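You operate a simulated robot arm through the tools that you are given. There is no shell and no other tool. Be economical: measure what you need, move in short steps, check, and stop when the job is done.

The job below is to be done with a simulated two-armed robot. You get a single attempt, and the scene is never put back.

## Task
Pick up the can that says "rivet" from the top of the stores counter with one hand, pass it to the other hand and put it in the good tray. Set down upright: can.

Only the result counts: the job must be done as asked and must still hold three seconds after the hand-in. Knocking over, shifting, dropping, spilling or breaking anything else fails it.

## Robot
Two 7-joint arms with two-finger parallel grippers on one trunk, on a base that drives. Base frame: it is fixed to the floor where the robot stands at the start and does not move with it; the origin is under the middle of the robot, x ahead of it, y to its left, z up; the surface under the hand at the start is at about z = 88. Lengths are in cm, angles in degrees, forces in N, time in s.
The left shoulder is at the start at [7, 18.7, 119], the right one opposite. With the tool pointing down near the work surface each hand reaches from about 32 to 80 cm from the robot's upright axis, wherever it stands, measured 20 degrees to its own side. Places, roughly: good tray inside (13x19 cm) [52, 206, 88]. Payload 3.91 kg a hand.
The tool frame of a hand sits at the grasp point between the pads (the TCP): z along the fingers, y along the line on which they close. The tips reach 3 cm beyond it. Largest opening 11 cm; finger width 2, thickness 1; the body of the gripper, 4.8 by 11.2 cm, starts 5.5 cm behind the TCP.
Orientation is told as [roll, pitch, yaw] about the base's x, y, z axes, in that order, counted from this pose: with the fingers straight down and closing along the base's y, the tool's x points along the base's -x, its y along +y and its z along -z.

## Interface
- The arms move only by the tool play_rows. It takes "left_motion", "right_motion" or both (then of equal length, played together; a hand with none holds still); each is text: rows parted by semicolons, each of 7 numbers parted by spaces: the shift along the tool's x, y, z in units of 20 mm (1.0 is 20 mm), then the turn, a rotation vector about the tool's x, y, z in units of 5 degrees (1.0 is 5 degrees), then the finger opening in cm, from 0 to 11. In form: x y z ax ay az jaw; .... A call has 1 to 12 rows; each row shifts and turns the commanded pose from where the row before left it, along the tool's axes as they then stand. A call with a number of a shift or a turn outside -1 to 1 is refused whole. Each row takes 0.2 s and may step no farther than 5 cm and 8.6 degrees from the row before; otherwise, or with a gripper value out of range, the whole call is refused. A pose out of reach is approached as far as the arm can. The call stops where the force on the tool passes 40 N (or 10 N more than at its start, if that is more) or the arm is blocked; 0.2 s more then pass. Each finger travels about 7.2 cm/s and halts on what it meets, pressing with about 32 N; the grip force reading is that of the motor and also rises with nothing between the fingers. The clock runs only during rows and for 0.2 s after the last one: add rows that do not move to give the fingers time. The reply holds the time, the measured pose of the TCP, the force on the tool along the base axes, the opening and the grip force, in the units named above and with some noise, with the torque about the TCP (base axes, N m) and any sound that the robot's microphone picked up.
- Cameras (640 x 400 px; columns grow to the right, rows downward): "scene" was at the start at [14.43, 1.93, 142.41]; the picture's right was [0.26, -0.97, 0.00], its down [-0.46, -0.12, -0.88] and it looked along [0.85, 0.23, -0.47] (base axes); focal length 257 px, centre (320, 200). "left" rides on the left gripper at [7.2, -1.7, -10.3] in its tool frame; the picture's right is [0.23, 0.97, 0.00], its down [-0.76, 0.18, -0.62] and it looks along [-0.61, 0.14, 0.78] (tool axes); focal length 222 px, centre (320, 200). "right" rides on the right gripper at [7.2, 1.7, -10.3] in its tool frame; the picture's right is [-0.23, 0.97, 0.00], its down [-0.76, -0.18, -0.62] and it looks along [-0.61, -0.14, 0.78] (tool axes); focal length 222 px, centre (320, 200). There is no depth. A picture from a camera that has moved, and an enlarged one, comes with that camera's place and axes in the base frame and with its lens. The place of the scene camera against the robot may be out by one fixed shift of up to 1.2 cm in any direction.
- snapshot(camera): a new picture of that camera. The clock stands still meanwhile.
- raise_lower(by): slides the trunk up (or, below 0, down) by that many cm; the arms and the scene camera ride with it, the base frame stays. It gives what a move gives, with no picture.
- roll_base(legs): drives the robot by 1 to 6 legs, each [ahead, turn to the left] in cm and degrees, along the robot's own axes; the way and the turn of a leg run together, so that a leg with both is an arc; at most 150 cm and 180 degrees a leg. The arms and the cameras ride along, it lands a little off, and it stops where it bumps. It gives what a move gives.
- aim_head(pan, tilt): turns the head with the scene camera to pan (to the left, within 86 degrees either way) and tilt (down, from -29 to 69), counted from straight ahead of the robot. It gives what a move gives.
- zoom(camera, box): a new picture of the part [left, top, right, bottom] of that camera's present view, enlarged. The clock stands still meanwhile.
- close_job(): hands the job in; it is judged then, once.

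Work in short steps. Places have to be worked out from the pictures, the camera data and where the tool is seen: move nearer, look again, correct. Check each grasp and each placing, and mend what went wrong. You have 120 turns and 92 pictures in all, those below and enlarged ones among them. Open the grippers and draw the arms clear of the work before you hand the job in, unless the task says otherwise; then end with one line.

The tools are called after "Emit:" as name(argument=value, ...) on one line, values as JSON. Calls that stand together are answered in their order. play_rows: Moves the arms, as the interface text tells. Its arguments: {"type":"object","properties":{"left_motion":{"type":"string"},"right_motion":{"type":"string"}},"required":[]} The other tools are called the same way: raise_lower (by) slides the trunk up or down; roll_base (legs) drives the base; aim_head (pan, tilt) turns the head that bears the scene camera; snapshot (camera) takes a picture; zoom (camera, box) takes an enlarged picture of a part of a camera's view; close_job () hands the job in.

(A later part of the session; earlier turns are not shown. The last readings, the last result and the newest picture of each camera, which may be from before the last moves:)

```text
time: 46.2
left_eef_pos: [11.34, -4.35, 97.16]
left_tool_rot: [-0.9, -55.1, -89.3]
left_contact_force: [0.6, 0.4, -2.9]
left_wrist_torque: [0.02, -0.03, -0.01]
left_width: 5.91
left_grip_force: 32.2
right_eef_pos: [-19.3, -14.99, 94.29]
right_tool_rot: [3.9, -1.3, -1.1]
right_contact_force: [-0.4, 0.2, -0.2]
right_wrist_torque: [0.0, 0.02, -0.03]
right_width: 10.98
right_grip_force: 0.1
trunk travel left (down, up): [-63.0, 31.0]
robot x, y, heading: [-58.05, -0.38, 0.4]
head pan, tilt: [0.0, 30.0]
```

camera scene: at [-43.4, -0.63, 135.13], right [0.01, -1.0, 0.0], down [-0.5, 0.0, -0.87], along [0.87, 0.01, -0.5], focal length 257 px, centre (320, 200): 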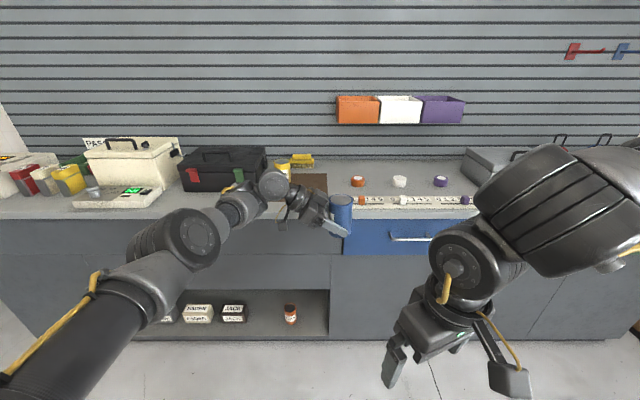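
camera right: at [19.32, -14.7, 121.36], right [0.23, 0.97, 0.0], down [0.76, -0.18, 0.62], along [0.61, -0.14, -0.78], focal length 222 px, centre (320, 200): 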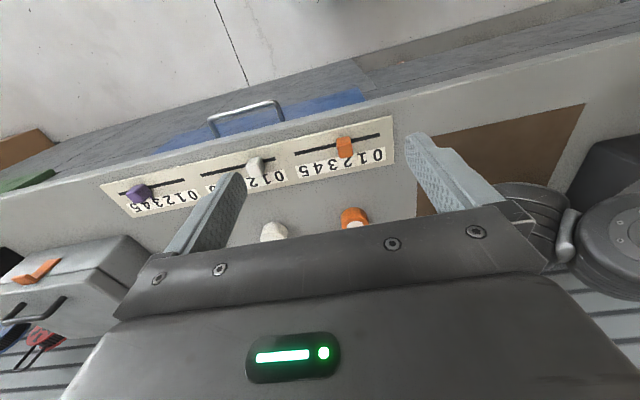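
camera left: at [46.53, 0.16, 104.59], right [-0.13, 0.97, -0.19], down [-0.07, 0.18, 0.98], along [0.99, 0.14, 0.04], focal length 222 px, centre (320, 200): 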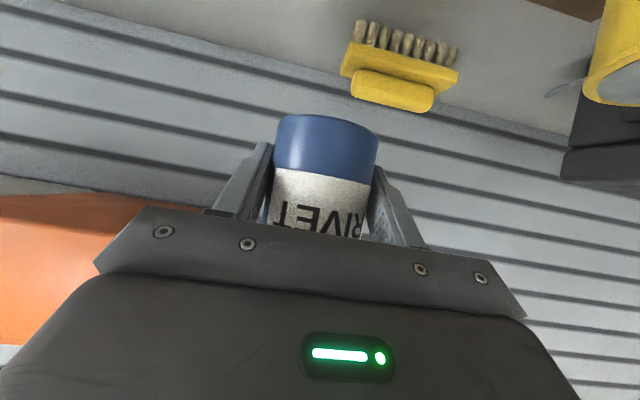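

It is free now. I go forward 22 cm and level the tool.

Emit:
play_rows(right_motion="-1 -0.3 0 0.2 0.07 0 11;-1 -0.3 0 0.2 0.07 0 11;-1 -0.3 0 0.2 0.06 0 11;-1 -0.3 0 0.18 0.06 0 11;-1 -0.3 0 0 0 0 11;-1 -0.3 0 0 0 0 11;-1 -0.3 0 0 0 0 11;-1 -0.3 0 0 0 0 11;-1 -0.3 0 0 0 0 11;-1 -0.3 0 0 0 0 11;-1 -0.3 0 0 0 0 11")

Emit:
snapshot(camera="scene")

```text
time: 48.6
left_eef_pos: [11.27, -4.24, 97.1]
left_tool_rot: [-0.8, -55.2, -89.4]
left_contact_force: [-0.4, 0.0, -2.4]
left_wrist_torque: [0.03, 0.01, -0.01]
left_width: 5.87
left_grip_force: 31.8
right_eef_pos: [-5.84, -13.01, 94.16]
right_tool_rot: [-0.1, -0.2, -1.2]
right_contact_force: [-0.2, 0.3, 0.4]
right_wrist_torque: [0.0, 0.0, 0.01]
right_width: 10.99
right_grip_force: 0.1
right hand out of reach, approached as far as the arm can: row 3, 4, 5, 6, 7, 8, 9, 10, 11
trunk travel left (down, up): [-63.0, 31.0]
robot x, y, heading: [-58.56, -0.7, 0.1]
head pan, tilt: [0.0, 30.0]
```

```text
64 pictures are left
camera scene: at [-43.41, -0.57, 135.13], right [0.01, -1.0, 0.0], down [-0.5, 0.0, -0.87], along [0.87, 0.01, -0.5], focal length 257 px, centre (320, 200)
```

scene: 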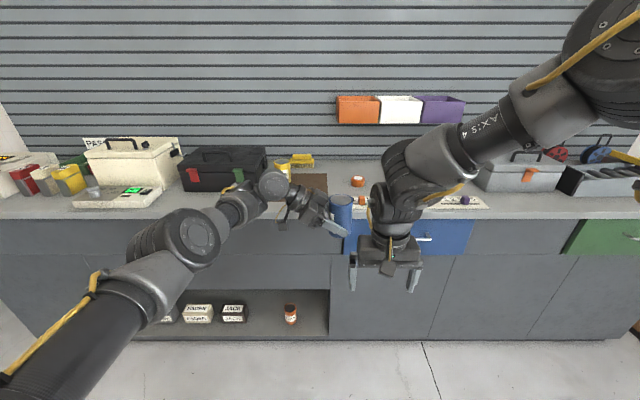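

The right arm works better farther below its shoulder. I raise the trunk 12 cm and then lower both hands by 12 cm.

Emit:
raise_lower(by=12)

Emit:
play_rows(left_motion="0.82 0 0.57 0 0 0 3;0.82 0 0.57 0 0 0 3;0.82 0 0.57 0 0 0 3;0.82 0 0.57 0 0 0 3;0.82 0 0.57 0 0 0 3;0.82 0 0.57 0 0 0 3;0 0 0 0 0 0 3;0 0 0 0 0 0 3;0 0 0 0 0 0 3;0 0 0 0 0 0 3", right_motion="0 0 1 0 0 0 11;0 0 1 0 0 0 11;0 0 1 0 0 0 11;0 0 1 0 0 0 11;0 0 1 0 0 0 11;0 0 1 0 0 0 11;0 -1 0 0 0 0 11;0 -1 0 0 0 0 11;0 -1 0 0 0 0 11;0 -1 0 0 0 0 11")

```text
time: 50.1
left_eef_pos: [11.27, -4.3, 109.12]
left_tool_rot: [-0.8, -55.2, -89.1]
left_contact_force: [-0.1, -0.1, -3.6]
left_wrist_torque: [0.02, 0.02, 0.0]
left_width: 5.88
left_grip_force: 32.1
right_eef_pos: [-5.82, -13.0, 106.38]
right_tool_rot: [0.0, -0.2, -1.4]
right_contact_force: [0.1, -0.2, 0.2]
right_wrist_torque: [0.03, 0.0, 0.0]
right_width: 11.01
right_grip_force: 0.1
trunk travel left (down, up): [-75.0, 19.0]
robot x, y, heading: [-58.35, -0.15, 0.5]
head pan, tilt: [0.0, 30.0]
```

```text
time: 52.3
left_eef_pos: [11.15, -4.51, 97.21]
left_tool_rot: [-0.7, -55.2, -89.4]
left_contact_force: [-0.3, -0.2, -3.3]
left_wrist_torque: [0.02, 0.01, 0.01]
left_width: 5.9
left_grip_force: 32.4
right_eef_pos: [-10.54, -16.49, 95.44]
right_tool_rot: [-0.1, -0.4, -1.5]
right_contact_force: [-0.5, -0.8, -0.6]
right_wrist_torque: [-0.01, 0.01, 0.02]
right_width: 10.97
right_grip_force: 0.1
right hand out of reach, approached as far as the arm can: row 4, 5, 6, 7, 8, 9, 10
trunk travel left (down, up): [-75.0, 19.0]
robot x, y, heading: [-57.88, -0.13, 0.7]
head pan, tilt: [0.0, 30.0]
```

Emit:
aim_head(pan=-30, tilt=20)

Emit:
snapshot(camera="scene")

```text
time: 53.2
left_eef_pos: [11.19, -4.42, 97.07]
left_tool_rot: [-0.8, -55.1, -89.2]
left_contact_force: [0.1, 0.0, -3.5]
left_wrist_torque: [-0.01, -0.04, 0.03]
left_width: 5.91
left_grip_force: 32.2
right_eef_pos: [-10.5, -16.57, 95.35]
right_tool_rot: [-0.2, -0.4, -1.6]
right_contact_force: [0.0, 0.6, 0.7]
right_wrist_torque: [0.01, 0.0, 0.02]
right_width: 11.01
right_grip_force: 0.0
trunk travel left (down, up): [-75.0, 19.0]
robot x, y, heading: [-57.88, -0.07, 0.4]
head pan, tilt: [-30.0, 20.0]
```

```text
63 pictures are left
camera scene: at [-44.38, -5.26, 148.74], right [-0.49, -0.87, 0.0], down [-0.3, 0.17, -0.94], along [0.82, -0.46, -0.34], focal length 257 px, centre (320, 200)
```

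scene: 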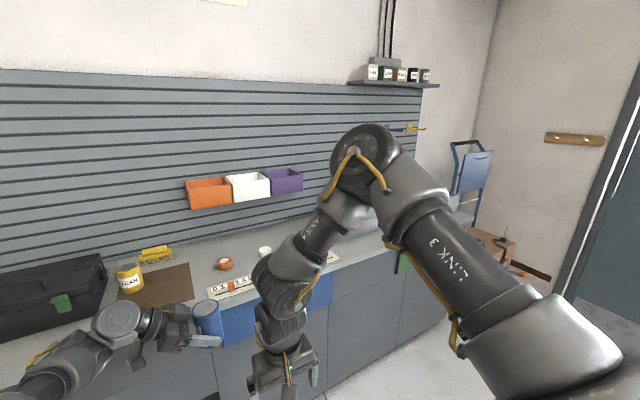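

The right elbow is up and forward. I test pure forward motion at constant y, with the x-gap to the can watched (17 cm available, use 8).

Emit:
play_rows(right_motion="-1 0 0 0 0 0 11;-1 0 0 0 0 0 11;-1 0 0 0 0 0 11;-1 0 0 0 0 0 11")

```text
time: 54.2
left_eef_pos: [11.19, -4.41, 97.26]
left_tool_rot: [-0.9, -55.3, -89.2]
left_contact_force: [-0.1, 0.8, -3.4]
left_wrist_torque: [0.02, 0.01, 0.02]
left_width: 5.91
left_grip_force: 32.0
right_eef_pos: [-6.26, -12.6, 96.18]
right_tool_rot: [-0.2, -0.3, -1.6]
right_contact_force: [0.2, 0.2, 0.2]
right_wrist_torque: [-0.03, -0.01, -0.01]
right_width: 11.01
right_grip_force: 0.0
right hand out of reach, approached as far as the arm can: row 1, 2, 3, 4
trunk travel left (down, up): [-75.0, 19.0]
robot x, y, heading: [-58.52, -0.4, 0.5]
head pan, tilt: [-30.0, 20.0]
```

It slides along a joint limit that involves yaw. I turn the yaw negative and move forward-right to reconfigure the arm.

Emit:
play_rows(right_motion="0 0 0 0 0 1 11;0 0 0 0 0 1 11;0 0 0 0 0 1 11;0 0 0 0 0 1 11;0 0 0 0 0 1 11;0 0 0 0 0 1 11;-0.3 -0.95 0 0 0 0 11;-0.3 -0.95 0 0 0 0 11;-0.3 -0.95 0 0 0 0 11;-0.3 -0.95 0 0 0 0 11;-0.3 -0.95 0 0 0 0 11;-0.3 -0.95 0 0 0 0 11")

Emit:
snapshot(camera="scene")

```text
time: 56.8
left_eef_pos: [11.24, -4.38, 97.05]
left_tool_rot: [-0.7, -55.1, -89.3]
left_contact_force: [-0.2, 0.2, -3.0]
left_wrist_torque: [0.01, 0.0, 0.01]
left_width: 5.91
left_grip_force: 31.4
right_eef_pos: [-9.15, -24.41, 96.27]
right_tool_rot: [0.1, -0.2, -31.2]
right_contact_force: [-0.7, -0.1, 0.5]
right_wrist_torque: [0.03, -0.01, 0.03]
right_width: 11.01
right_grip_force: 0.1
trunk travel left (down, up): [-75.0, 19.0]
robot x, y, heading: [-58.08, -0.18, 0.5]
head pan, tilt: [-30.0, 20.0]
```

```text
62 pictures are left
camera scene: at [-44.41, -5.42, 148.74], right [-0.49, -0.87, 0.0], down [-0.3, 0.17, -0.94], along [0.82, -0.46, -0.34], focal length 257 px, centre (320, 200)
```

scene: 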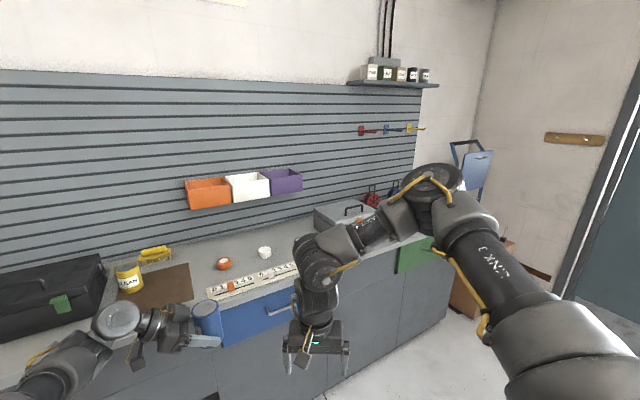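

Free now. I extend forward-right to straighten the elbow.

Emit:
play_rows(right_motion="-0.99 0.09 0 0 0 0 11;-0.99 0.09 0 0 0 0 11;-0.99 0.09 0 0 0 0 11;-0.99 0.09 0 0 0 0 11;-0.99 0.09 0 0 0 0 11;-0.99 0.09 0 0 0 0 11;-0.99 0.09 0 0 0 0 11;-0.99 0.09 0 0 0 0 11;-0.99 0.09 0 0 0 0 11;-0.99 0.09 0 0 0 0 11")

Emit:
snapshot(camera="scene")

```text
time: 59.0
left_eef_pos: [11.23, -4.31, 97.08]
left_tool_rot: [-0.7, -55.2, -89.4]
left_contact_force: [0.1, 0.3, -2.9]
left_wrist_torque: [0.03, -0.02, 0.02]
left_width: 5.87
left_grip_force: 32.0
right_eef_pos: [3.6, -26.96, 96.3]
right_tool_rot: [0.1, -0.3, -31.5]
right_contact_force: [0.4, -0.1, 0.4]
right_wrist_torque: [-0.02, 0.02, -0.01]
right_width: 11.0
right_grip_force: 0.1
right hand out of reach, approached as far as the arm can: row 6, 7, 8, 9, 10
trunk travel left (down, up): [-75.0, 19.0]
robot x, y, heading: [-58.24, -0.22, 0.4]
head pan, tilt: [-30.0, 20.0]
```

```text
61 pictures are left
camera scene: at [-44.36, -5.22, 148.74], right [-0.49, -0.87, 0.0], down [-0.3, 0.17, -0.94], along [0.82, -0.46, -0.34], focal length 257 px, centre (320, 200)
```

scene: 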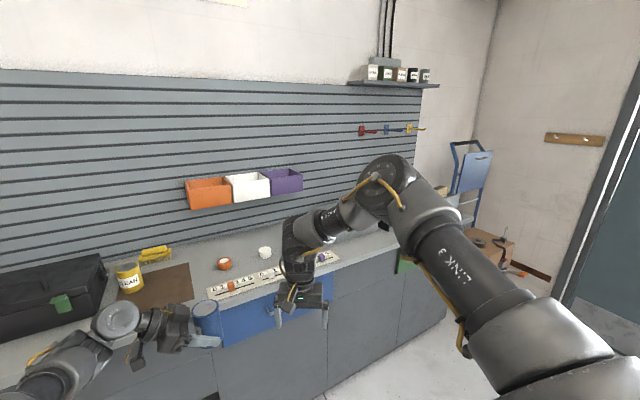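

Limit again; more negative yaw seems to be the free direction. With a slight tilt, yaw −90 would also work for the handover (same closing line along x). I test turning toward −90.

Emit:
play_rows(right_motion="0 0 0 0 0 1 11;0 0 0 0 0 1 11;0 0 0 0 0 1 11;0 0 0 0 0 1 11;0 0 0 0 0 1 11;0 0 0 0 0 1 11;0 0 0 0 0 1 11;0 0 0 0 0 1 11;0 0 0 0 0 1 11;0 0 0 0 0 1 11;0 0 0 0 0 1 11;0 0 0 0 0 0.5 11")

Emit:
snapshot(camera="scene")

```text
time: 61.6
left_eef_pos: [11.2, -4.48, 97.15]
left_tool_rot: [-0.8, -55.1, -89.2]
left_contact_force: [-0.3, 0.2, -2.9]
left_wrist_torque: [0.02, 0.01, 0.01]
left_width: 5.89
left_grip_force: 32.4
right_eef_pos: [3.56, -27.07, 96.41]
right_tool_rot: [0.3, -0.1, -88.8]
right_contact_force: [0.4, 0.1, 0.1]
right_wrist_torque: [0.0, -0.01, -0.03]
right_width: 11.0
right_grip_force: 0.0
trunk travel left (down, up): [-75.0, 19.0]
robot x, y, heading: [-58.34, -0.15, 0.3]
head pan, tilt: [-30.0, 20.0]
```

```text
60 pictures are left
camera scene: at [-44.38, -5.27, 148.74], right [-0.49, -0.87, 0.0], down [-0.3, 0.17, -0.94], along [0.82, -0.46, -0.34], focal length 257 px, centre (320, 200)
```

scene: 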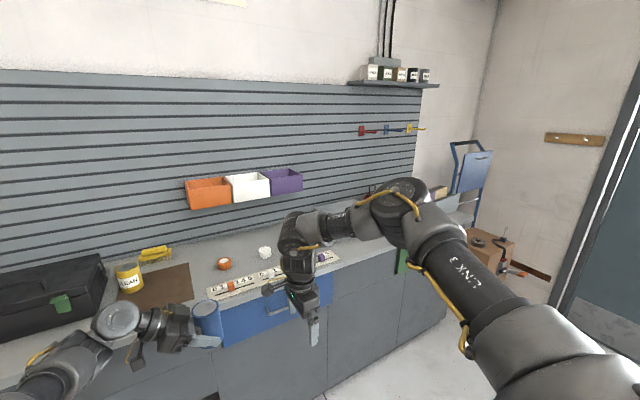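

Yaw −88.8° reached freely. Next I tilt the right tool 20° toward +y and raise it, while lowering the left hand 8 cm so the pass happens at an easy height.

Emit:
play_rows(left_motion="0.82 0 0.57 0 0 0 3;0.82 0 0.57 0 0 0 3;0.82 0 0.57 0 0 0 3;0.82 0 0.57 0 0 0 3;0 0 0 0 0 0 3;0 0 0 0 0 0 3;0 0 0 0 0 0 3;0 0 0 0 0 0 3", right_motion="0 0 0 0 1 0 11;0 0 0 0 1 0 11;0 0 0 0 1 0 11;0 0 0 0 1 0 11;0.34 0 -0.94 0 0 0 11;0.34 0 -0.94 0 0 0 11;0.34 0 -0.94 0 0 0 11;0.34 0 -0.94 0 0 0 11")

Emit:
snapshot(camera="scene")

```text
time: 63.4
left_eef_pos: [11.27, -4.28, 89.39]
left_tool_rot: [-0.6, -55.2, -89.3]
left_contact_force: [-0.5, 0.3, -2.3]
left_wrist_torque: [0.01, 0.0, 0.03]
left_width: 5.88
left_grip_force: 32.1
right_eef_pos: [3.46, -26.99, 104.33]
right_tool_rot: [0.2, 19.8, -88.7]
right_contact_force: [-0.9, 0.9, 0.7]
right_wrist_torque: [0.0, 0.0, 0.03]
right_width: 10.99
right_grip_force: 0.0
trunk travel left (down, up): [-75.0, 19.0]
robot x, y, heading: [-58.32, -0.44, 0.2]
head pan, tilt: [-30.0, 20.0]
```

```text
59 pictures are left
camera scene: at [-44.46, -5.19, 148.75], right [-0.49, -0.87, 0.0], down [-0.3, 0.17, -0.94], along [0.82, -0.46, -0.34], focal length 257 px, centre (320, 200)
```

scene: 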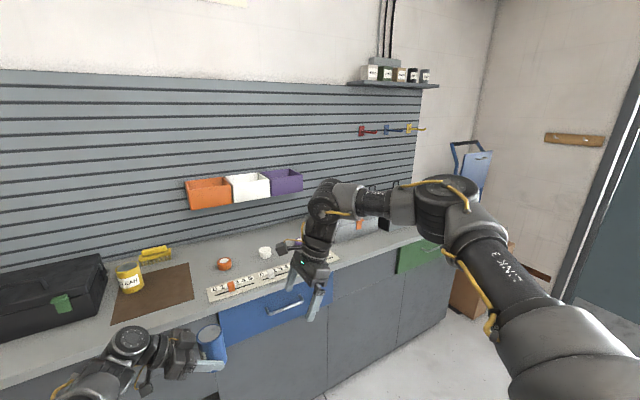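

Both free. I move the right hand to above the can with tips about 5 cm over its top: (11.2, −9, 103.6).

Emit:
play_rows(right_motion="0.93 0.43 0.38 0 0 0 11;0.93 0.43 0.38 0 0 0 11;0.93 0.43 0.38 0 0 0 11;0.93 0.43 0.38 0 0 0 11;0.93 0.43 0.38 0 0 0 11;0.93 0.43 0.38 0 0 0 11;0.93 0.43 0.38 0 0 0 11;0.93 0.43 0.38 0 0 0 11;0.93 0.43 0.38 0 0 0 11")

Emit:
aim_head(pan=0, tilt=35)

Emit:
snapshot(camera="scene")

Emit:
snapshot(camera="right")

```text
time: 65.4
left_eef_pos: [11.23, -4.25, 89.31]
left_tool_rot: [-0.9, -55.4, -89.2]
left_contact_force: [0.5, -0.9, -2.9]
left_wrist_torque: [0.04, 0.02, -0.03]
left_width: 5.91
left_grip_force: 32.4
right_eef_pos: [10.98, -8.75, 103.68]
right_tool_rot: [0.2, 19.9, -88.7]
right_contact_force: [0.0, 0.7, -0.5]
right_wrist_torque: [-0.01, -0.03, -0.02]
right_width: 11.01
right_grip_force: 0.0
trunk travel left (down, up): [-75.0, 19.0]
robot x, y, heading: [-58.04, -0.54, 0.2]
head pan, tilt: [-30.0, 20.0]
```

```text
time: 66.4
left_eef_pos: [11.01, -4.44, 89.31]
left_tool_rot: [-0.7, -55.2, -89.3]
left_contact_force: [0.1, 0.3, -2.7]
left_wrist_torque: [0.01, 0.01, 0.0]
left_width: 5.89
left_grip_force: 32.5
right_eef_pos: [10.93, -8.87, 103.65]
right_tool_rot: [0.2, 20.0, -88.7]
right_contact_force: [0.0, 1.2, 0.9]
right_wrist_torque: [0.0, 0.0, -0.01]
right_width: 10.98
right_grip_force: 0.0
trunk travel left (down, up): [-75.0, 19.0]
robot x, y, heading: [-58.05, -0.5, 0.6]
head pan, tilt: [0.0, 35.0]
```

```text
58 pictures are left
camera scene: at [-43.67, -0.61, 146.36], right [0.01, -1.0, 0.0], down [-0.57, 0.0, -0.82], along [0.82, 0.0, -0.57], focal length 257 px, centre (320, 200)
```

scene: 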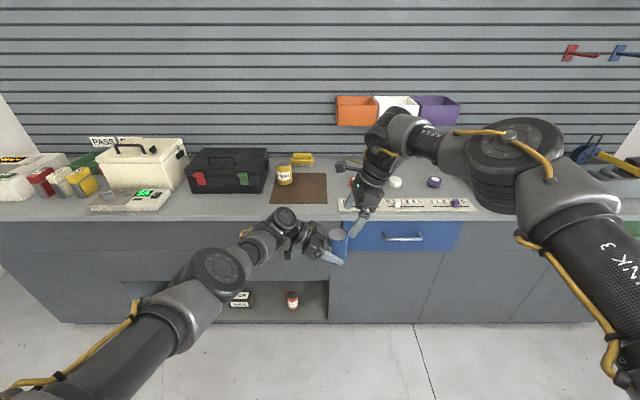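

```text
57 pictures are left
camera right: at [12.59, -5.59, 115.74], right [0.98, -0.19, -0.07], down [-0.16, -0.93, 0.33], along [-0.13, -0.31, -0.94], focal length 222 px, centre (320, 200)
```

right: 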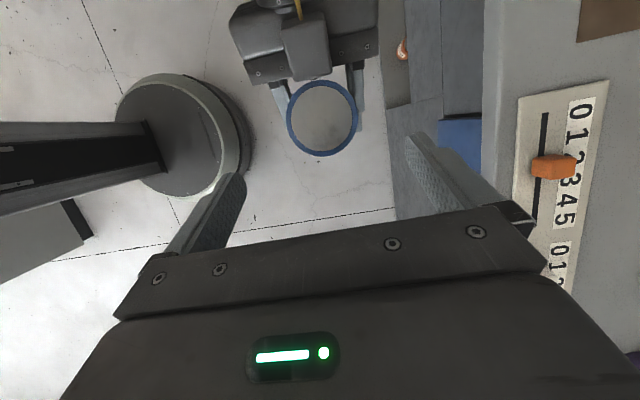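

The right camera shows the can top centred at about (11.4, −5). I descend along the tool axis 6 cm, then check.

Emit:
play_rows(right_motion="0 0.06 1 0 0 0 11;0 0.06 1 0 0 0 11;0 0.06 1 0 0 0 11")

Emit:
snapshot(camera="right")

Emit:
zoom(camera="scene", box=[240, 120, 440, 280])

```text
time: 67.2
left_eef_pos: [11.12, -4.29, 89.26]
left_tool_rot: [-0.9, -55.2, -89.2]
left_contact_force: [0.2, 0.1, -2.8]
left_wrist_torque: [0.01, -0.01, 0.0]
left_width: 5.9
left_grip_force: 32.1
right_eef_pos: [11.13, -6.75, 97.94]
right_tool_rot: [0.2, 19.9, -88.7]
right_contact_force: [0.0, 0.9, -0.3]
right_wrist_torque: [-0.01, -0.01, 0.02]
right_width: 10.99
right_grip_force: 0.1
trunk travel left (down, up): [-75.0, 19.0]
robot x, y, heading: [-57.88, -0.33, 0.2]
head pan, tilt: [0.0, 35.0]
```

```text
56 pictures are left
camera right: at [12.81, -3.49, 110.05], right [0.98, -0.19, -0.07], down [-0.16, -0.93, 0.33], along [-0.13, -0.31, -0.94], focal length 222 px, centre (320, 200)
```

right: 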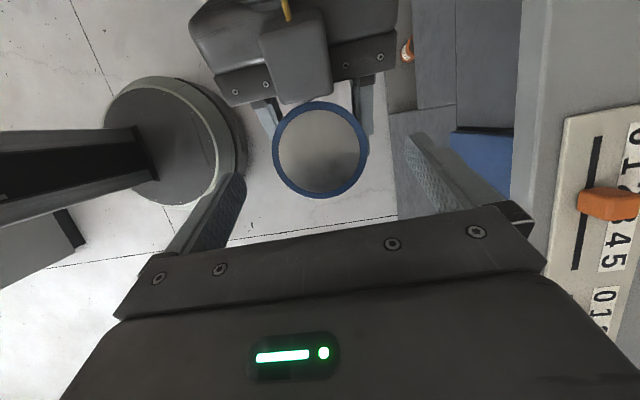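

```text
2.50 times, centred on (340, 200) of scene
camera zoom: at [-43.63, -0.56, 146.35], right [0.01, -1.0, 0.0], down [-0.57, 0.0, -0.82], along [0.82, 0.01, -0.57], focal length 642 px, centre (270, 200)
```

zoom: 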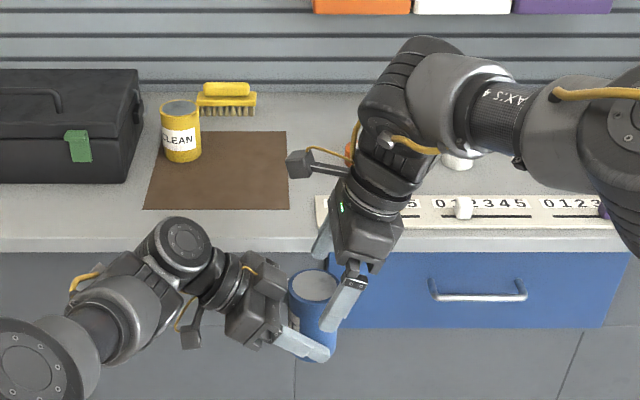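

Alignment good. Last 4 cm along the tool axis.

Emit:
play_rows(right_motion="0.02 0.04 0.7 0 0 0 11;0.02 0.04 0.7 0 0 0 11;0 0 0.55 0 0 0 11")

Emit:
snapshot(camera="right")

Emit:
zoom(camera="scene", box=[280, 180, 400, 280])

```text
time: 68.0
left_eef_pos: [11.11, -4.27, 89.31]
left_tool_rot: [-0.8, -55.2, -89.4]
left_contact_force: [0.1, 0.2, -2.5]
left_wrist_torque: [0.0, 0.01, 0.02]
left_width: 5.88
left_grip_force: 32.6
right_eef_pos: [11.37, -5.42, 94.26]
right_tool_rot: [0.3, 19.9, -88.7]
right_contact_force: [0.4, -0.1, 0.1]
right_wrist_torque: [0.03, 0.02, 0.01]
right_width: 11.01
right_grip_force: 0.1
trunk travel left (down, up): [-75.0, 19.0]
robot x, y, heading: [-58.1, -0.2, 0.3]
head pan, tilt: [0.0, 35.0]
```

```text
54 pictures are left
camera right: at [12.93, -2.03, 106.42], right [0.98, -0.19, -0.07], down [-0.16, -0.93, 0.33], along [-0.13, -0.31, -0.94], focal length 222 px, centre (320, 200)
```

right: 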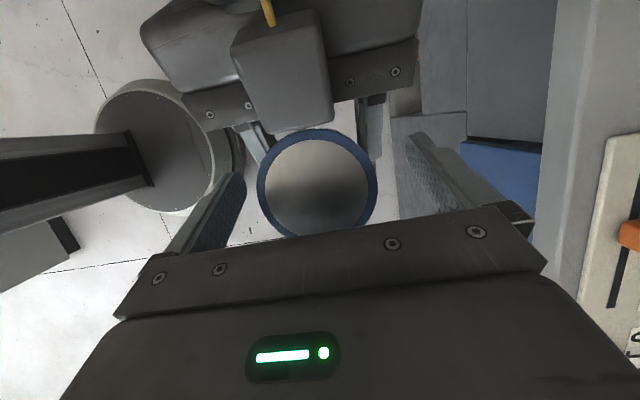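

```text
4.00 times, centred on (340, 230) of scene
camera zoom: at [-43.67, -0.61, 146.36], right [0.01, -1.0, 0.0], down [-0.57, 0.0, -0.82], along [0.82, 0.01, -0.57], focal length 1027 px, centre (240, 80)
```

zoom: 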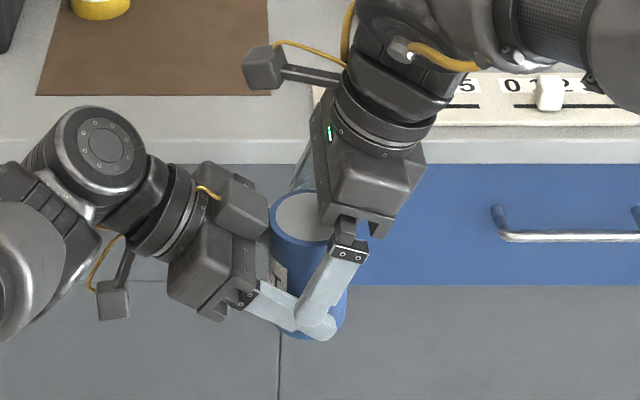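

Right fingers straddle the can top just above the left fingers. I close the right gripper gradually.

Emit:
play_rows(right_motion="0 0 0 0 0 0 9;0 0 0 0 0 0 7.5;0 0 0 0 0 0 6.5;0 0 0 0 0 0 5.5;0 0 0 0 0 0 4;0 0 0 0 0 0 3;0 0 0 0 0 0 3")

Emit:
snapshot(camera="right")

```text
time: 69.6
left_eef_pos: [11.16, -4.32, 89.26]
left_tool_rot: [-0.8, -55.1, -89.4]
left_contact_force: [6.2, -0.7, -7.2]
left_wrist_torque: [-0.08, -0.58, 0.07]
left_width: 5.92
left_grip_force: 32.1
right_eef_pos: [11.13, -5.35, 94.19]
right_tool_rot: [0.3, 20.0, -88.6]
right_contact_force: [-6.2, 0.9, 3.8]
right_wrist_torque: [0.18, 0.92, -0.02]
right_width: 5.91
right_grip_force: 32.0
trunk travel left (down, up): [-75.0, 19.0]
robot x, y, heading: [-57.99, -0.19, 0.3]
head pan, tilt: [0.0, 35.0]
```

```text
52 pictures are left
camera right: at [12.91, -2.02, 106.44], right [0.98, -0.19, -0.07], down [-0.16, -0.93, 0.33], along [-0.13, -0.31, -0.94], focal length 222 px, centre (320, 200)
```

right: 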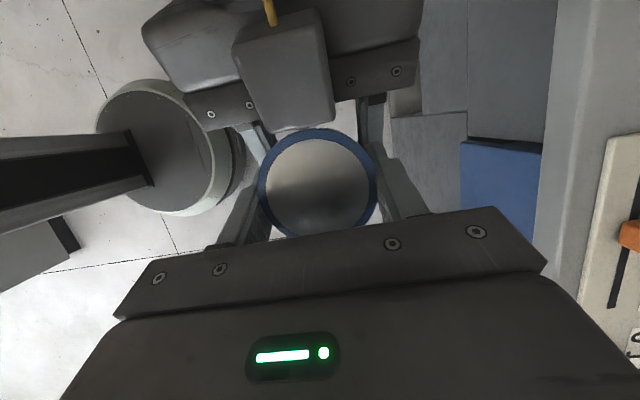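

Both hands hold the can (5.91 cm). I open the left.

Emit:
play_rows(left_motion="0 0 0 0 0 0 6.3;0 0 0 0 0 0 7;0 0 0 0 0 0 8.5;0 0 0 0 0 0 10;0 0 0 0 0 0 11;0 0 0 0 0 0 11")

```text
time: 71.0
left_eef_pos: [11.17, -4.33, 89.24]
left_tool_rot: [-0.7, -55.1, -89.3]
left_contact_force: [-0.2, 0.0, 0.5]
left_wrist_torque: [0.02, -0.01, 0.01]
left_width: 10.98
left_grip_force: 0.0
right_eef_pos: [11.29, -5.35, 94.23]
right_tool_rot: [0.2, 19.9, -88.7]
right_contact_force: [0.4, 0.0, -0.2]
right_wrist_torque: [-0.02, -0.01, -0.01]
right_width: 5.88
right_grip_force: 31.8
trunk travel left (down, up): [-75.0, 19.0]
robot x, y, heading: [-58.52, -0.41, 0.4]
head pan, tilt: [0.0, 35.0]
```

Emit:
snapshot(camera="right")

Emit:
zoom(camera="scene", box=[280, 180, 400, 280])

```text
51 pictures are left
camera right: at [12.92, -2.04, 106.45], right [0.98, -0.19, -0.07], down [-0.16, -0.93, 0.33], along [-0.13, -0.31, -0.94], focal length 222 px, centre (320, 200)
```

right: 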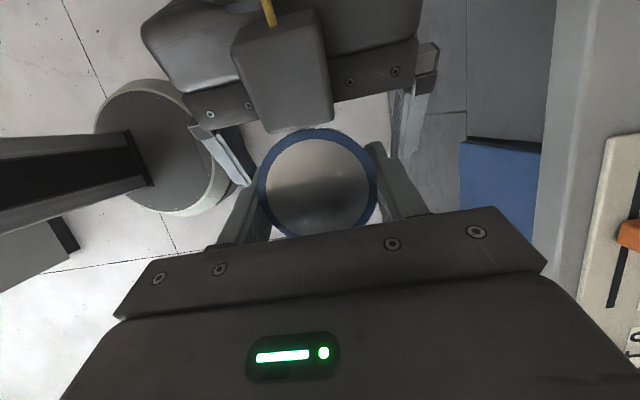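

```text
4.00 times, centred on (340, 230) of scene
camera zoom: at [-43.67, -0.6, 146.36], right [0.01, -1.0, 0.0], down [-0.57, 0.0, -0.82], along [0.82, 0.01, -0.57], focal length 1027 px, centre (240, 80)
```

zoom: 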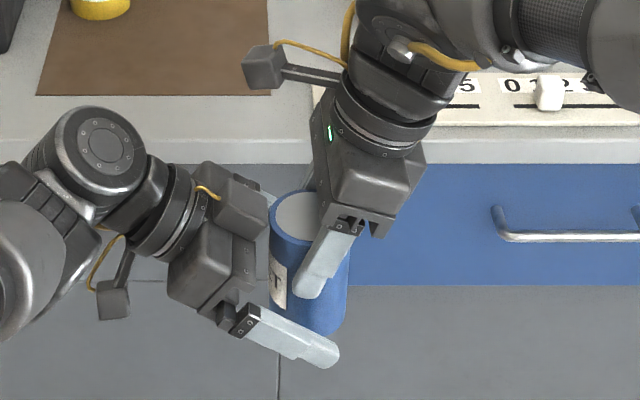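

The right holds the can firmly. I withdraw the left hand purely to +y.

Emit:
play_rows(left_motion="0.57 0 -0.82 0 0 0 11;0.57 0 -0.82 0 0 0 11;0.57 0 -0.82 0 0 0 11;0.57 0 -0.82 0 0 0 11;0.57 0 -0.82 0 0 0 11;0.57 0 -0.82 0 0 0 11;0.57 0 -0.82 0 0 0 11;0.57 0 -0.82 0 0 0 11;0.57 0 -0.82 0 0 0 11")

Emit:
snapshot(camera="scene")

```text
time: 73.0
left_eef_pos: [11.08, 13.6, 89.17]
left_tool_rot: [-0.8, -55.2, -89.3]
left_contact_force: [-0.2, 1.1, 0.5]
left_wrist_torque: [0.01, 0.02, -0.03]
left_width: 10.98
left_grip_force: 0.2
right_eef_pos: [11.26, -5.29, 94.26]
right_tool_rot: [0.1, 19.9, -88.8]
right_contact_force: [0.8, -1.2, -1.0]
right_wrist_torque: [0.0, 0.0, 0.0]
right_width: 5.86
right_grip_force: 32.1
trunk travel left (down, up): [-75.0, 19.0]
robot x, y, heading: [-58.38, -0.06, 0.4]
head pan, tilt: [0.0, 35.0]
```

```text
49 pictures are left
camera scene: at [-43.67, -0.51, 146.36], right [0.01, -1.0, 0.0], down [-0.57, 0.0, -0.82], along [0.82, 0.01, -0.57], focal length 257 px, centre (320, 200)
```

scene: 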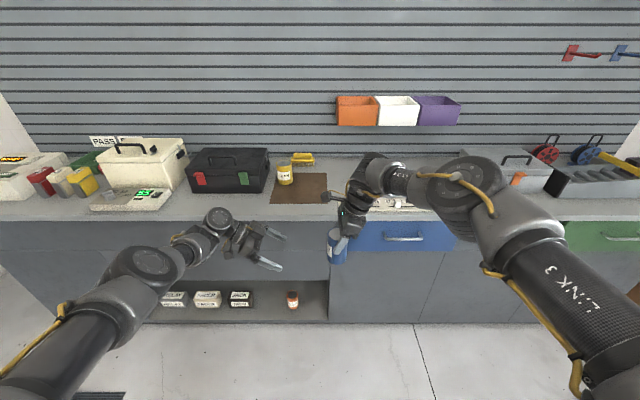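

Handover done. I raise the trunk fully for clearance over the end shelf, then untilt both hands and draw the can in towards the robot.

Emit:
raise_lower(by=18)

Emit:
play_rows(left_motion="0 0 0 0 1 0 11;0 0 0 0 1 0 11;0 0 0 0 1 0 11;0 0 0 0 1 0 11;0 0 0 0 1 0 11;0 0 0 0 1 0 11;0 0 0 0 1 0 11;0 0 0 0 1 0 11;0 0 0 0 1 0 11;0 0 0 0 1 0 11;0 0 0 0 1 0 11", right_motion="0 0 0 0 -1 0 3;0 0 0 0 -1 0 3;0 0 0 0 -1 0 3;0 0 0 0 -1 0 3;0 -1 0 0 0 0 3;0 -1 0 0 0 0 3;0 -1 0 0 0 0 3;0 -1 0 0 0 0 3;0 -1 0 0 0 0 3;0 -1 0 0 0 0 3;0 -1 0 0 0 0 3")

Emit:
snapshot(camera="scene")

```text
time: 75.0
left_eef_pos: [11.09, 13.61, 107.14]
left_tool_rot: [-0.8, -55.2, -89.4]
left_contact_force: [0.5, -0.2, 0.8]
left_wrist_torque: [-0.04, 0.02, -0.02]
left_width: 10.99
left_grip_force: 0.1
right_eef_pos: [11.25, -5.38, 112.26]
right_tool_rot: [0.2, 20.0, -88.7]
right_contact_force: [-0.7, 0.1, -3.4]
right_wrist_torque: [0.01, -0.02, 0.03]
right_width: 5.89
right_grip_force: 32.5
trunk travel left (down, up): [-93.0, 1.0]
robot x, y, heading: [-58.46, -0.18, 0.3]
head pan, tilt: [0.0, 35.0]
```

```text
time: 77.4
left_eef_pos: [11.03, 13.53, 107.35]
left_tool_rot: [-0.4, -0.2, -89.9]
left_contact_force: [1.3, 0.3, 0.1]
left_wrist_torque: [0.02, 0.02, 0.01]
left_width: 11.01
left_grip_force: 0.0
right_eef_pos: [-4.32, -5.36, 112.36]
right_tool_rot: [0.3, 0.0, -88.8]
right_contact_force: [-0.2, 0.8, -2.6]
right_wrist_torque: [0.03, 0.01, 0.0]
right_width: 5.9
right_grip_force: 31.6
right hand out of reach, approached as far as the arm can: row 4
trunk travel left (down, up): [-93.0, 1.0]
robot x, y, heading: [-58.19, -0.28, 0.5]
head pan, tilt: [0.0, 35.0]
```

```text
48 pictures are left
camera scene: at [-43.75, -0.73, 164.36], right [0.01, -1.0, 0.0], down [-0.57, 0.0, -0.82], along [0.82, 0.01, -0.57], focal length 257 px, centre (320, 200)
```

scene: 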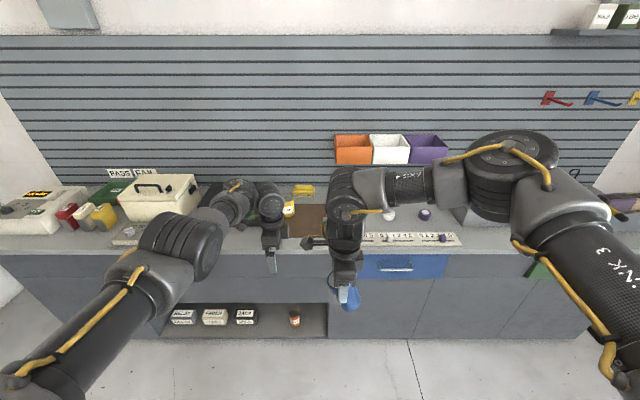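

Can secure. I turn left 70° in place (all arm parts clear the counter edge), then drive ahead 100 cm and look.

Emit:
roll_base(legs=[[0, 72]])

Emit:
aim_head(pan=0, tilt=25)

Emit:
snapshot(camera="scene")

```text
time: 80.9
left_eef_pos: [-50.16, 69.91, 107.23]
left_tool_rot: [-0.3, -0.1, -17.7]
left_contact_force: [0.1, 0.9, 0.6]
left_wrist_torque: [-0.02, 0.01, 0.03]
left_width: 11.02
left_grip_force: 0.1
right_eef_pos: [-36.96, 49.54, 112.17]
right_tool_rot: [0.2, 0.0, -16.6]
right_contact_force: [0.1, 0.4, -3.2]
right_wrist_torque: [0.01, 0.04, -0.01]
right_width: 5.88
right_grip_force: 32.3
trunk travel left (down, up): [-93.0, 1.0]
robot x, y, heading: [-58.06, -0.4, 72.6]
head pan, tilt: [0.0, 35.0]
```

```text
time: 81.6
left_eef_pos: [-50.22, 69.93, 107.18]
left_tool_rot: [-0.4, -0.2, -17.6]
left_contact_force: [-0.3, -0.5, -0.3]
left_wrist_torque: [-0.02, 0.04, -0.02]
left_width: 11.01
left_grip_force: 0.1
right_eef_pos: [-37.14, 49.5, 112.1]
right_tool_rot: [0.2, 0.0, -16.6]
right_contact_force: [-0.6, 0.6, -3.5]
right_wrist_torque: [0.0, 0.02, 0.03]
right_width: 5.84
right_grip_force: 32.4
trunk travel left (down, up): [-93.0, 1.0]
robot x, y, heading: [-57.86, -0.41, 72.5]
head pan, tilt: [0.0, 25.0]
```

```text
47 pictures are left
camera scene: at [-53.29, 12.95, 165.93], right [0.95, -0.3, 0.0], down [-0.13, -0.4, -0.91], along [0.27, 0.86, -0.42], focal length 257 px, centre (320, 200)
```

scene: 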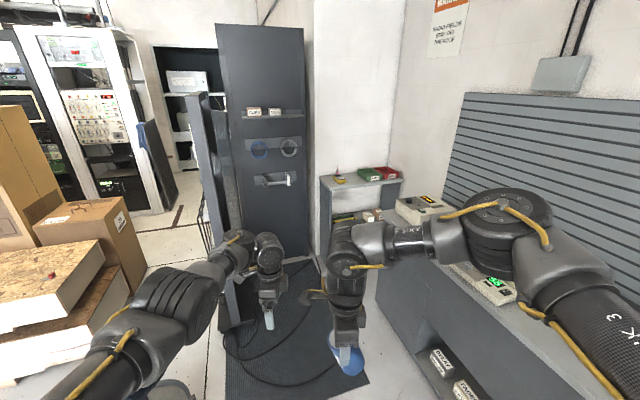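

Layout matches expectations. Before driving I draw the left hand back and out so it won't reach the far wall.

Emit:
play_rows(left_motion="0.3 -1 0 0 0 0 11;0.3 -1 0 0 0 0 11;0.3 -1 0 0 0 0 11;0.3 -1 0 0 0 0 11;0.3 -1 0 0 0 0 11;0.3 -1 0 0 0 0 11;0.3 -1 0 0 0 0 11;0.3 -1 0 0 0 0 11;0.3 -1 0 0 0 0 11;0.3 -1 0 0 0 0 11")

Emit:
roll_base(legs=[[105, 0]])

Emit:
snapshot(camera="scene")

```text
time: 83.8
left_eef_pos: [-52.06, 67.32, 107.28]
left_tool_rot: [-0.3, -0.2, -17.7]
left_contact_force: [0.2, -0.4, -0.3]
left_wrist_torque: [0.02, 0.0, 0.02]
left_width: 11.01
left_grip_force: 0.1
left hand out of reach, approached as far as the arm can: row 2, 3, 4, 5, 6, 7, 8, 9, 10
right_eef_pos: [-36.94, 49.41, 112.29]
right_tool_rot: [0.2, -0.2, -16.6]
right_contact_force: [-0.4, 0.4, -2.9]
right_wrist_torque: [0.0, 0.03, -0.01]
right_width: 5.89
right_grip_force: 31.9
trunk travel left (down, up): [-93.0, 1.0]
robot x, y, heading: [-58.14, -0.54, 72.7]
head pan, tilt: [0.0, 25.0]
```

```text
time: 89.3
left_eef_pos: [-19.15, 168.06, 107.08]
left_tool_rot: [-0.4, -0.3, -18.3]
left_contact_force: [-0.2, 0.1, -0.6]
left_wrist_torque: [-0.01, 0.03, 0.03]
left_width: 11.0
left_grip_force: 0.0
right_eef_pos: [-4.25, 150.08, 112.33]
right_tool_rot: [0.3, -0.2, -17.1]
right_contact_force: [-0.7, 0.4, -2.9]
right_wrist_torque: [0.02, 0.04, 0.02]
right_width: 5.89
right_grip_force: 32.2
trunk travel left (down, up): [-93.0, 1.0]
robot x, y, heading: [-25.85, 100.39, 72.0]
head pan, tilt: [0.0, 25.0]
```

```text
46 pictures are left
camera scene: at [-20.88, 113.64, 165.94], right [0.95, -0.31, 0.0], down [-0.13, -0.4, -0.91], along [0.28, 0.86, -0.42], focal length 257 px, centre (320, 200)
```

scene: 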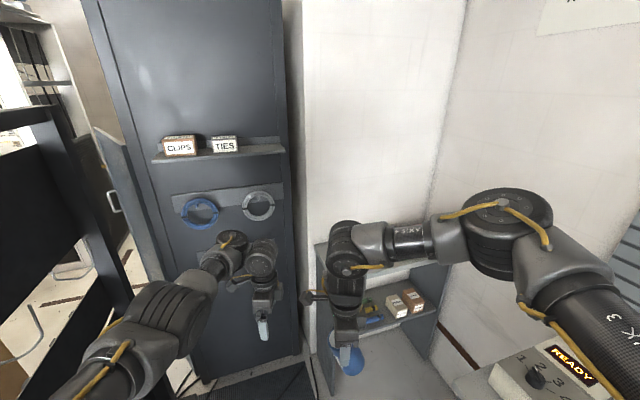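

The left hand still sticks out because of its yaw. I turn it back toward the robot's own straight-ahead yaw so that it can be folded in.

Emit:
play_rows(left_motion="0 0 0 0 0 -1 11;0 0 0 0 0 -1 11;0 0 0 0 0 -1 11;0 0 0 0 0 -1 11;0 0 0 0 0 -1 11;0 0 0 0 0 -1 11;0 0 0 0 0 -1 11;0 0 0 0 0 -1 11;0 0 0 0 0 -1 11;0 0 0 0 0 -1 11;0 0 0 0 0 -1 11;0 0 0 0 0 -1 11")

Emit:
play_rows(left_motion="1 0.6 0 0 0 -0.5 11;1 0.6 0 0 0 -0.5 11;1 0.6 0 0 0 -0.5 11;1 0.6 0 0 0 -0.5 11;1 0.6 0 0 0 -0.5 11;1 0.6 0 0 0 -0.5 11;1 0.6 0 0 0 0 11;1 0.6 0 0 0 0 11")

Emit:
snapshot(camera="scene")

```text
time: 91.9
left_eef_pos: [-19.07, 168.17, 107.27]
left_tool_rot: [-0.3, 0.3, 41.8]
left_contact_force: [-0.8, 0.2, 0.5]
left_wrist_torque: [0.0, 0.01, 0.01]
left_width: 10.98
left_grip_force: 0.0
right_eef_pos: [-4.15, 150.12, 112.29]
right_tool_rot: [0.1, -0.1, -17.1]
right_contact_force: [0.0, 0.4, -2.8]
right_wrist_torque: [0.01, 0.04, 0.03]
right_width: 5.88
right_grip_force: 31.5
trunk travel left (down, up): [-93.0, 1.0]
robot x, y, heading: [-26.19, 100.44, 72.1]
head pan, tilt: [0.0, 25.0]
```

```text
time: 93.7
left_eef_pos: [-33.91, 169.54, 102.48]
left_tool_rot: [-0.4, 0.2, 56.7]
left_contact_force: [-0.5, 0.3, -0.2]
left_wrist_torque: [-0.01, 0.01, -0.01]
left_width: 11.01
left_grip_force: 0.0
left hand out of reach, approached as far as the arm can: row 1, 2, 3, 4, 5, 6, 7, 8
right_eef_pos: [-4.34, 150.08, 112.35]
right_tool_rot: [0.2, -0.1, -17.3]
right_contact_force: [-0.8, -0.8, -3.3]
right_wrist_torque: [0.01, 0.01, 0.01]
right_width: 5.84
right_grip_force: 32.1
trunk travel left (down, up): [-93.0, 1.0]
robot x, y, heading: [-25.74, 100.76, 72.0]
head pan, tilt: [0.0, 25.0]
```

```text
45 pictures are left
camera scene: at [-20.95, 113.73, 165.94], right [0.95, -0.31, 0.0], down [-0.13, -0.4, -0.91], along [0.28, 0.86, -0.42], focal length 257 px, centre (320, 200)
```

scene: 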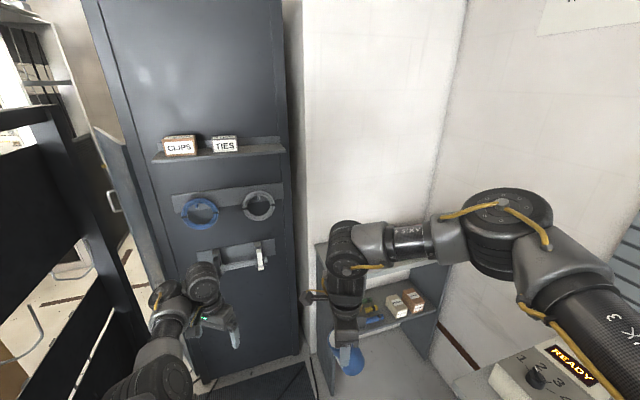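

Progress. Lowering the left hand helps it fold further; I lower and pull it back.

Emit:
play_rows(left_motion="0.3 0 1 0 0 -0.5 11;0.3 0 1 0 0 -0.5 11;0.3 0 1 0 0 -0.5 11;0.3 0 1 0 0 -0.5 11;0.3 0 1 0 0 -0.5 11;0.3 0 1 0 0 -0.5 11;1 0 0 0 0 0 11;1 0 0 0 0 0 11;1 0 0 0 0 0 11;1 0 0 0 0 0 11;1 0 0 0 0 0 11;1 0 0 0 0 0 11")

```text
time: 96.3
left_eef_pos: [-39.28, 154.83, 90.61]
left_tool_rot: [-0.2, 0.4, 71.7]
left_contact_force: [0.2, -0.1, -0.2]
left_wrist_torque: [0.0, -0.02, 0.0]
left_width: 10.98
left_grip_force: 0.0
right_eef_pos: [-4.15, 150.01, 112.3]
right_tool_rot: [0.3, 0.0, -17.3]
right_contact_force: [-0.4, 0.7, -2.7]
right_wrist_torque: [0.0, 0.05, 0.0]
right_width: 5.85
right_grip_force: 32.4
trunk travel left (down, up): [-93.0, 1.0]
robot x, y, heading: [-25.77, 100.53, 71.9]
head pan, tilt: [0.0, 25.0]
```

Emit:
play_rows(left_motion="1 0.5 0 0 0 0 11;1 0.5 0 0 0 0 11;1 0.5 0 0 0 0 11;1 0.5 0 0 0 0 11;1 0.5 0 0 0 0 11;1 0.5 0 0 0 0 11;1 0.5 0 0 0 0 11")

```text
time: 96.7
left_eef_pos: [-40.97, 153.17, 90.66]
left_tool_rot: [-0.2, 0.1, 72.2]
left_contact_force: [-0.8, 4.2, -12.6]
left_wrist_torque: [0.49, -0.27, -0.1]
left_width: 10.99
left_grip_force: 0.0
right_eef_pos: [-4.24, 149.92, 112.41]
right_tool_rot: [0.3, -0.2, -17.2]
right_contact_force: [-0.6, 0.4, -2.3]
right_wrist_torque: [0.04, 0.05, -0.04]
right_width: 5.87
right_grip_force: 32.7
trunk travel left (down, up): [-93.0, 1.0]
robot x, y, heading: [-25.68, 100.86, 72.2]
head pan, tilt: [0.0, 25.0]
stopped in row 2 (left hand): the force on the tool passed its limit at 61 N (the readings are from after the stop); the commanded pose is now the measured one
```

Something was touched by the left hand; I look before moving on.

Emit:
aim_head(pan=35, tilt=45)

Emit:
snapshot(camera="scene")

Emit:
snapshot(camera="left")

```text
time: 97.8
left_eef_pos: [-40.91, 153.23, 90.41]
left_tool_rot: [-0.2, 0.1, 72.2]
left_contact_force: [8.0, 1.8, -14.8]
left_wrist_torque: [0.98, 0.69, 0.63]
left_width: 11.02
left_grip_force: 0.1
right_eef_pos: [-4.24, 150.1, 112.28]
right_tool_rot: [0.2, -0.1, -17.2]
right_contact_force: [-0.6, 0.0, -3.5]
right_wrist_torque: [0.0, 0.01, 0.0]
right_width: 5.87
right_grip_force: 32.0
trunk travel left (down, up): [-93.0, 1.0]
robot x, y, heading: [-25.69, 100.82, 71.8]
head pan, tilt: [35.0, 45.0]
```

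```text
44 pictures are left
camera scene: at [-26.07, 112.76, 162.88], right [0.96, 0.29, 0.0], down [0.21, -0.68, -0.71], along [-0.21, 0.68, -0.71], focal length 257 px, centre (320, 200)
```

scene: 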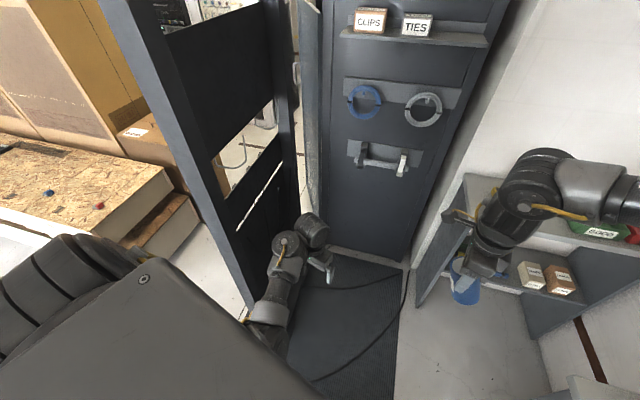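

```text
43 pictures are left
camera left: at [-41.74, 145.82, 100.95], right [-1.0, 0.08, 0.0], down [0.06, 0.78, 0.62], along [0.05, 0.62, -0.78], focal length 222 px, centre (320, 200)
```

left: 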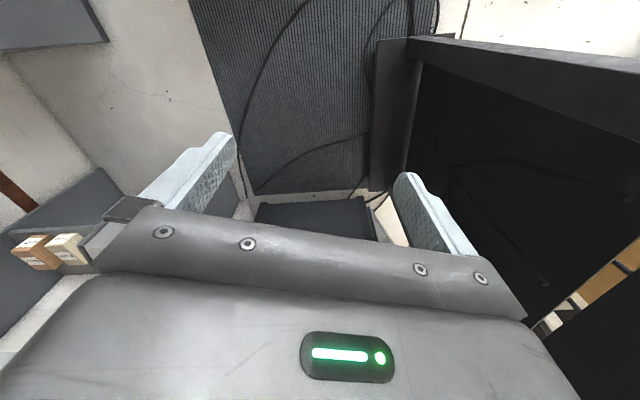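

The screen panel looks ~30 cm away from the hand, so it's probably a self-contact of the folded arm. I undo the last move gently.

Emit:
play_rows(left_motion="-0.5 -0.25 0 0 0 0 11;-0.5 -0.25 0 0 0 0 11;-0.5 -0.25 0 0 0 0 11;-0.5 -0.25 0 0 0 0 11")

Emit:
aim_head(pan=60, tilt=40)

Emit:
snapshot(camera="scene")

```text
time: 98.8
left_eef_pos: [-37.92, 156.5, 90.6]
left_tool_rot: [-0.3, 0.1, 72.3]
left_contact_force: [-0.1, -0.3, 1.0]
left_wrist_torque: [-0.04, -0.02, -0.01]
left_width: 11.02
left_grip_force: 0.0
right_eef_pos: [-4.09, 150.11, 112.23]
right_tool_rot: [0.2, -0.2, -17.2]
right_contact_force: [0.1, 0.3, -2.4]
right_wrist_torque: [-0.01, 0.04, 0.0]
right_width: 5.88
right_grip_force: 31.3
trunk travel left (down, up): [-93.0, 1.0]
robot x, y, heading: [-25.79, 100.43, 72.1]
head pan, tilt: [35.0, 45.0]
```

```text
time: 99.6
left_eef_pos: [-37.93, 156.44, 90.63]
left_tool_rot: [-0.3, 0.1, 72.4]
left_contact_force: [-0.1, 1.0, -0.5]
left_wrist_torque: [-0.04, -0.01, 0.02]
left_width: 11.0
left_grip_force: 0.1
right_eef_pos: [-4.18, 150.19, 112.32]
right_tool_rot: [0.2, -0.1, -17.2]
right_contact_force: [0.3, 0.2, -2.5]
right_wrist_torque: [0.01, 0.03, 0.03]
right_width: 5.84
right_grip_force: 31.6
trunk travel left (down, up): [-93.0, 1.0]
robot x, y, heading: [-25.65, 100.35, 72.2]
head pan, tilt: [60.0, 40.0]
```

```text
42 pictures are left
camera scene: at [-29.4, 111.28, 163.6], right [0.74, 0.67, 0.0], down [0.43, -0.48, -0.77], along [-0.51, 0.57, -0.64], focal length 257 px, centre (320, 200)
```

scene: 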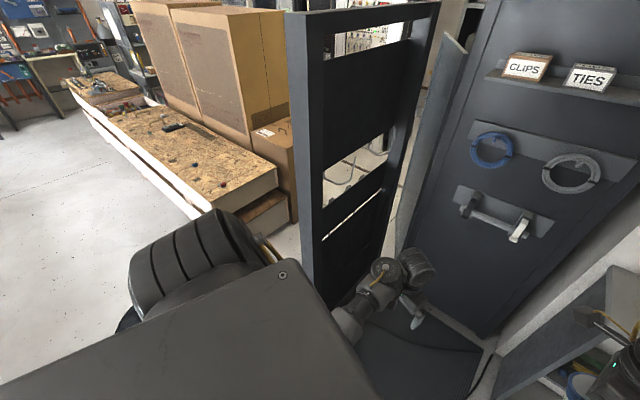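

The contact was the folded left arm on itself; it is free now and the screen stands as before. Next I pull the can closer in so the arm stays short of the end shelf while driving.

Emit:
play_rows(right_motion="0 -1 0 0 0 0 3;0 -1 0 0 0 0 3;0 -1 0 0 0 0 3;0 -1 0 0 0 0 3;0 -1 0 0 0 0 3;0 -1 0 0 0 0 3")

```text
time: 101.0
left_eef_pos: [-37.94, 156.52, 90.68]
left_tool_rot: [-0.3, 0.1, 72.4]
left_contact_force: [-0.1, -0.3, 1.0]
left_wrist_torque: [0.02, -0.02, -0.01]
left_width: 11.02
left_grip_force: 0.2
right_eef_pos: [-7.84, 138.66, 112.37]
right_tool_rot: [0.3, 0.0, -17.3]
right_contact_force: [-0.4, 0.2, -3.3]
right_wrist_torque: [0.02, 0.05, 0.01]
right_width: 5.83
right_grip_force: 31.7
trunk travel left (down, up): [-93.0, 1.0]
robot x, y, heading: [-25.92, 100.57, 71.8]
head pan, tilt: [60.0, 40.0]
```

Worked fully. Now the base: turn right 22°, ahead 32 cm, then turn left 40° to face +y.

Emit:
roll_base(legs=[[0, -22], [32, 0], [0, 40]])

Emit:
aim_head(pan=-35, tilt=30)

Emit:
snapshot(camera="scene")

```text
time: 106.2
left_eef_pos: [-33.91, 174.28, 90.66]
left_tool_rot: [-0.4, 0.0, 90.5]
left_contact_force: [0.4, -0.2, 0.4]
left_wrist_torque: [0.01, 0.01, 0.0]
left_width: 11.0
left_grip_force: 0.1
right_eef_pos: [0.4, 166.9, 112.36]
right_tool_rot: [0.3, -0.1, 1.0]
right_contact_force: [0.8, 0.4, -2.1]
right_wrist_torque: [0.02, 0.04, 0.03]
right_width: 5.88
right_grip_force: 31.6
trunk travel left (down, up): [-93.0, 1.0]
robot x, y, heading: [-5.14, 124.97, 90.3]
head pan, tilt: [60.0, 40.0]
```

```text
time: 108.0
left_eef_pos: [-33.88, 174.28, 90.56]
left_tool_rot: [-0.3, 0.2, 90.5]
left_contact_force: [1.1, -1.2, 0.4]
left_wrist_torque: [0.0, 0.0, -0.02]
left_width: 11.04
left_grip_force: 0.1
right_eef_pos: [0.29, 166.95, 112.46]
right_tool_rot: [0.2, -0.1, 0.9]
right_contact_force: [-0.8, -0.5, -2.1]
right_wrist_torque: [0.01, 0.07, 0.0]
right_width: 5.86
right_grip_force: 32.3
trunk travel left (down, up): [-93.0, 1.0]
robot x, y, heading: [-5.06, 124.62, 90.1]
head pan, tilt: [-35.0, 30.0]
```

```text
41 pictures are left
camera scene: at [0.76, 137.12, 165.14], right [0.82, -0.57, 0.0], down [-0.29, -0.41, -0.87], along [0.49, 0.71, -0.5], focal length 257 px, centre (320, 200)
```

scene: 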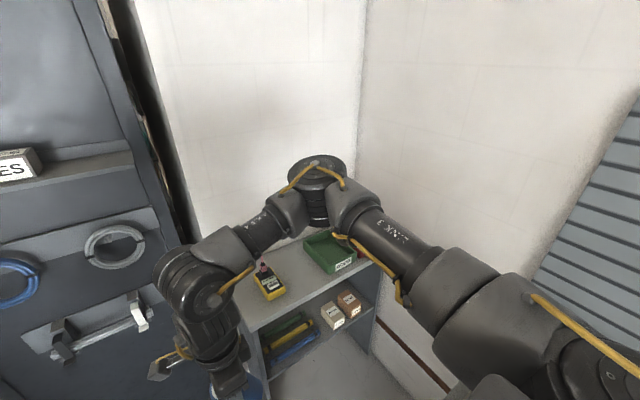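

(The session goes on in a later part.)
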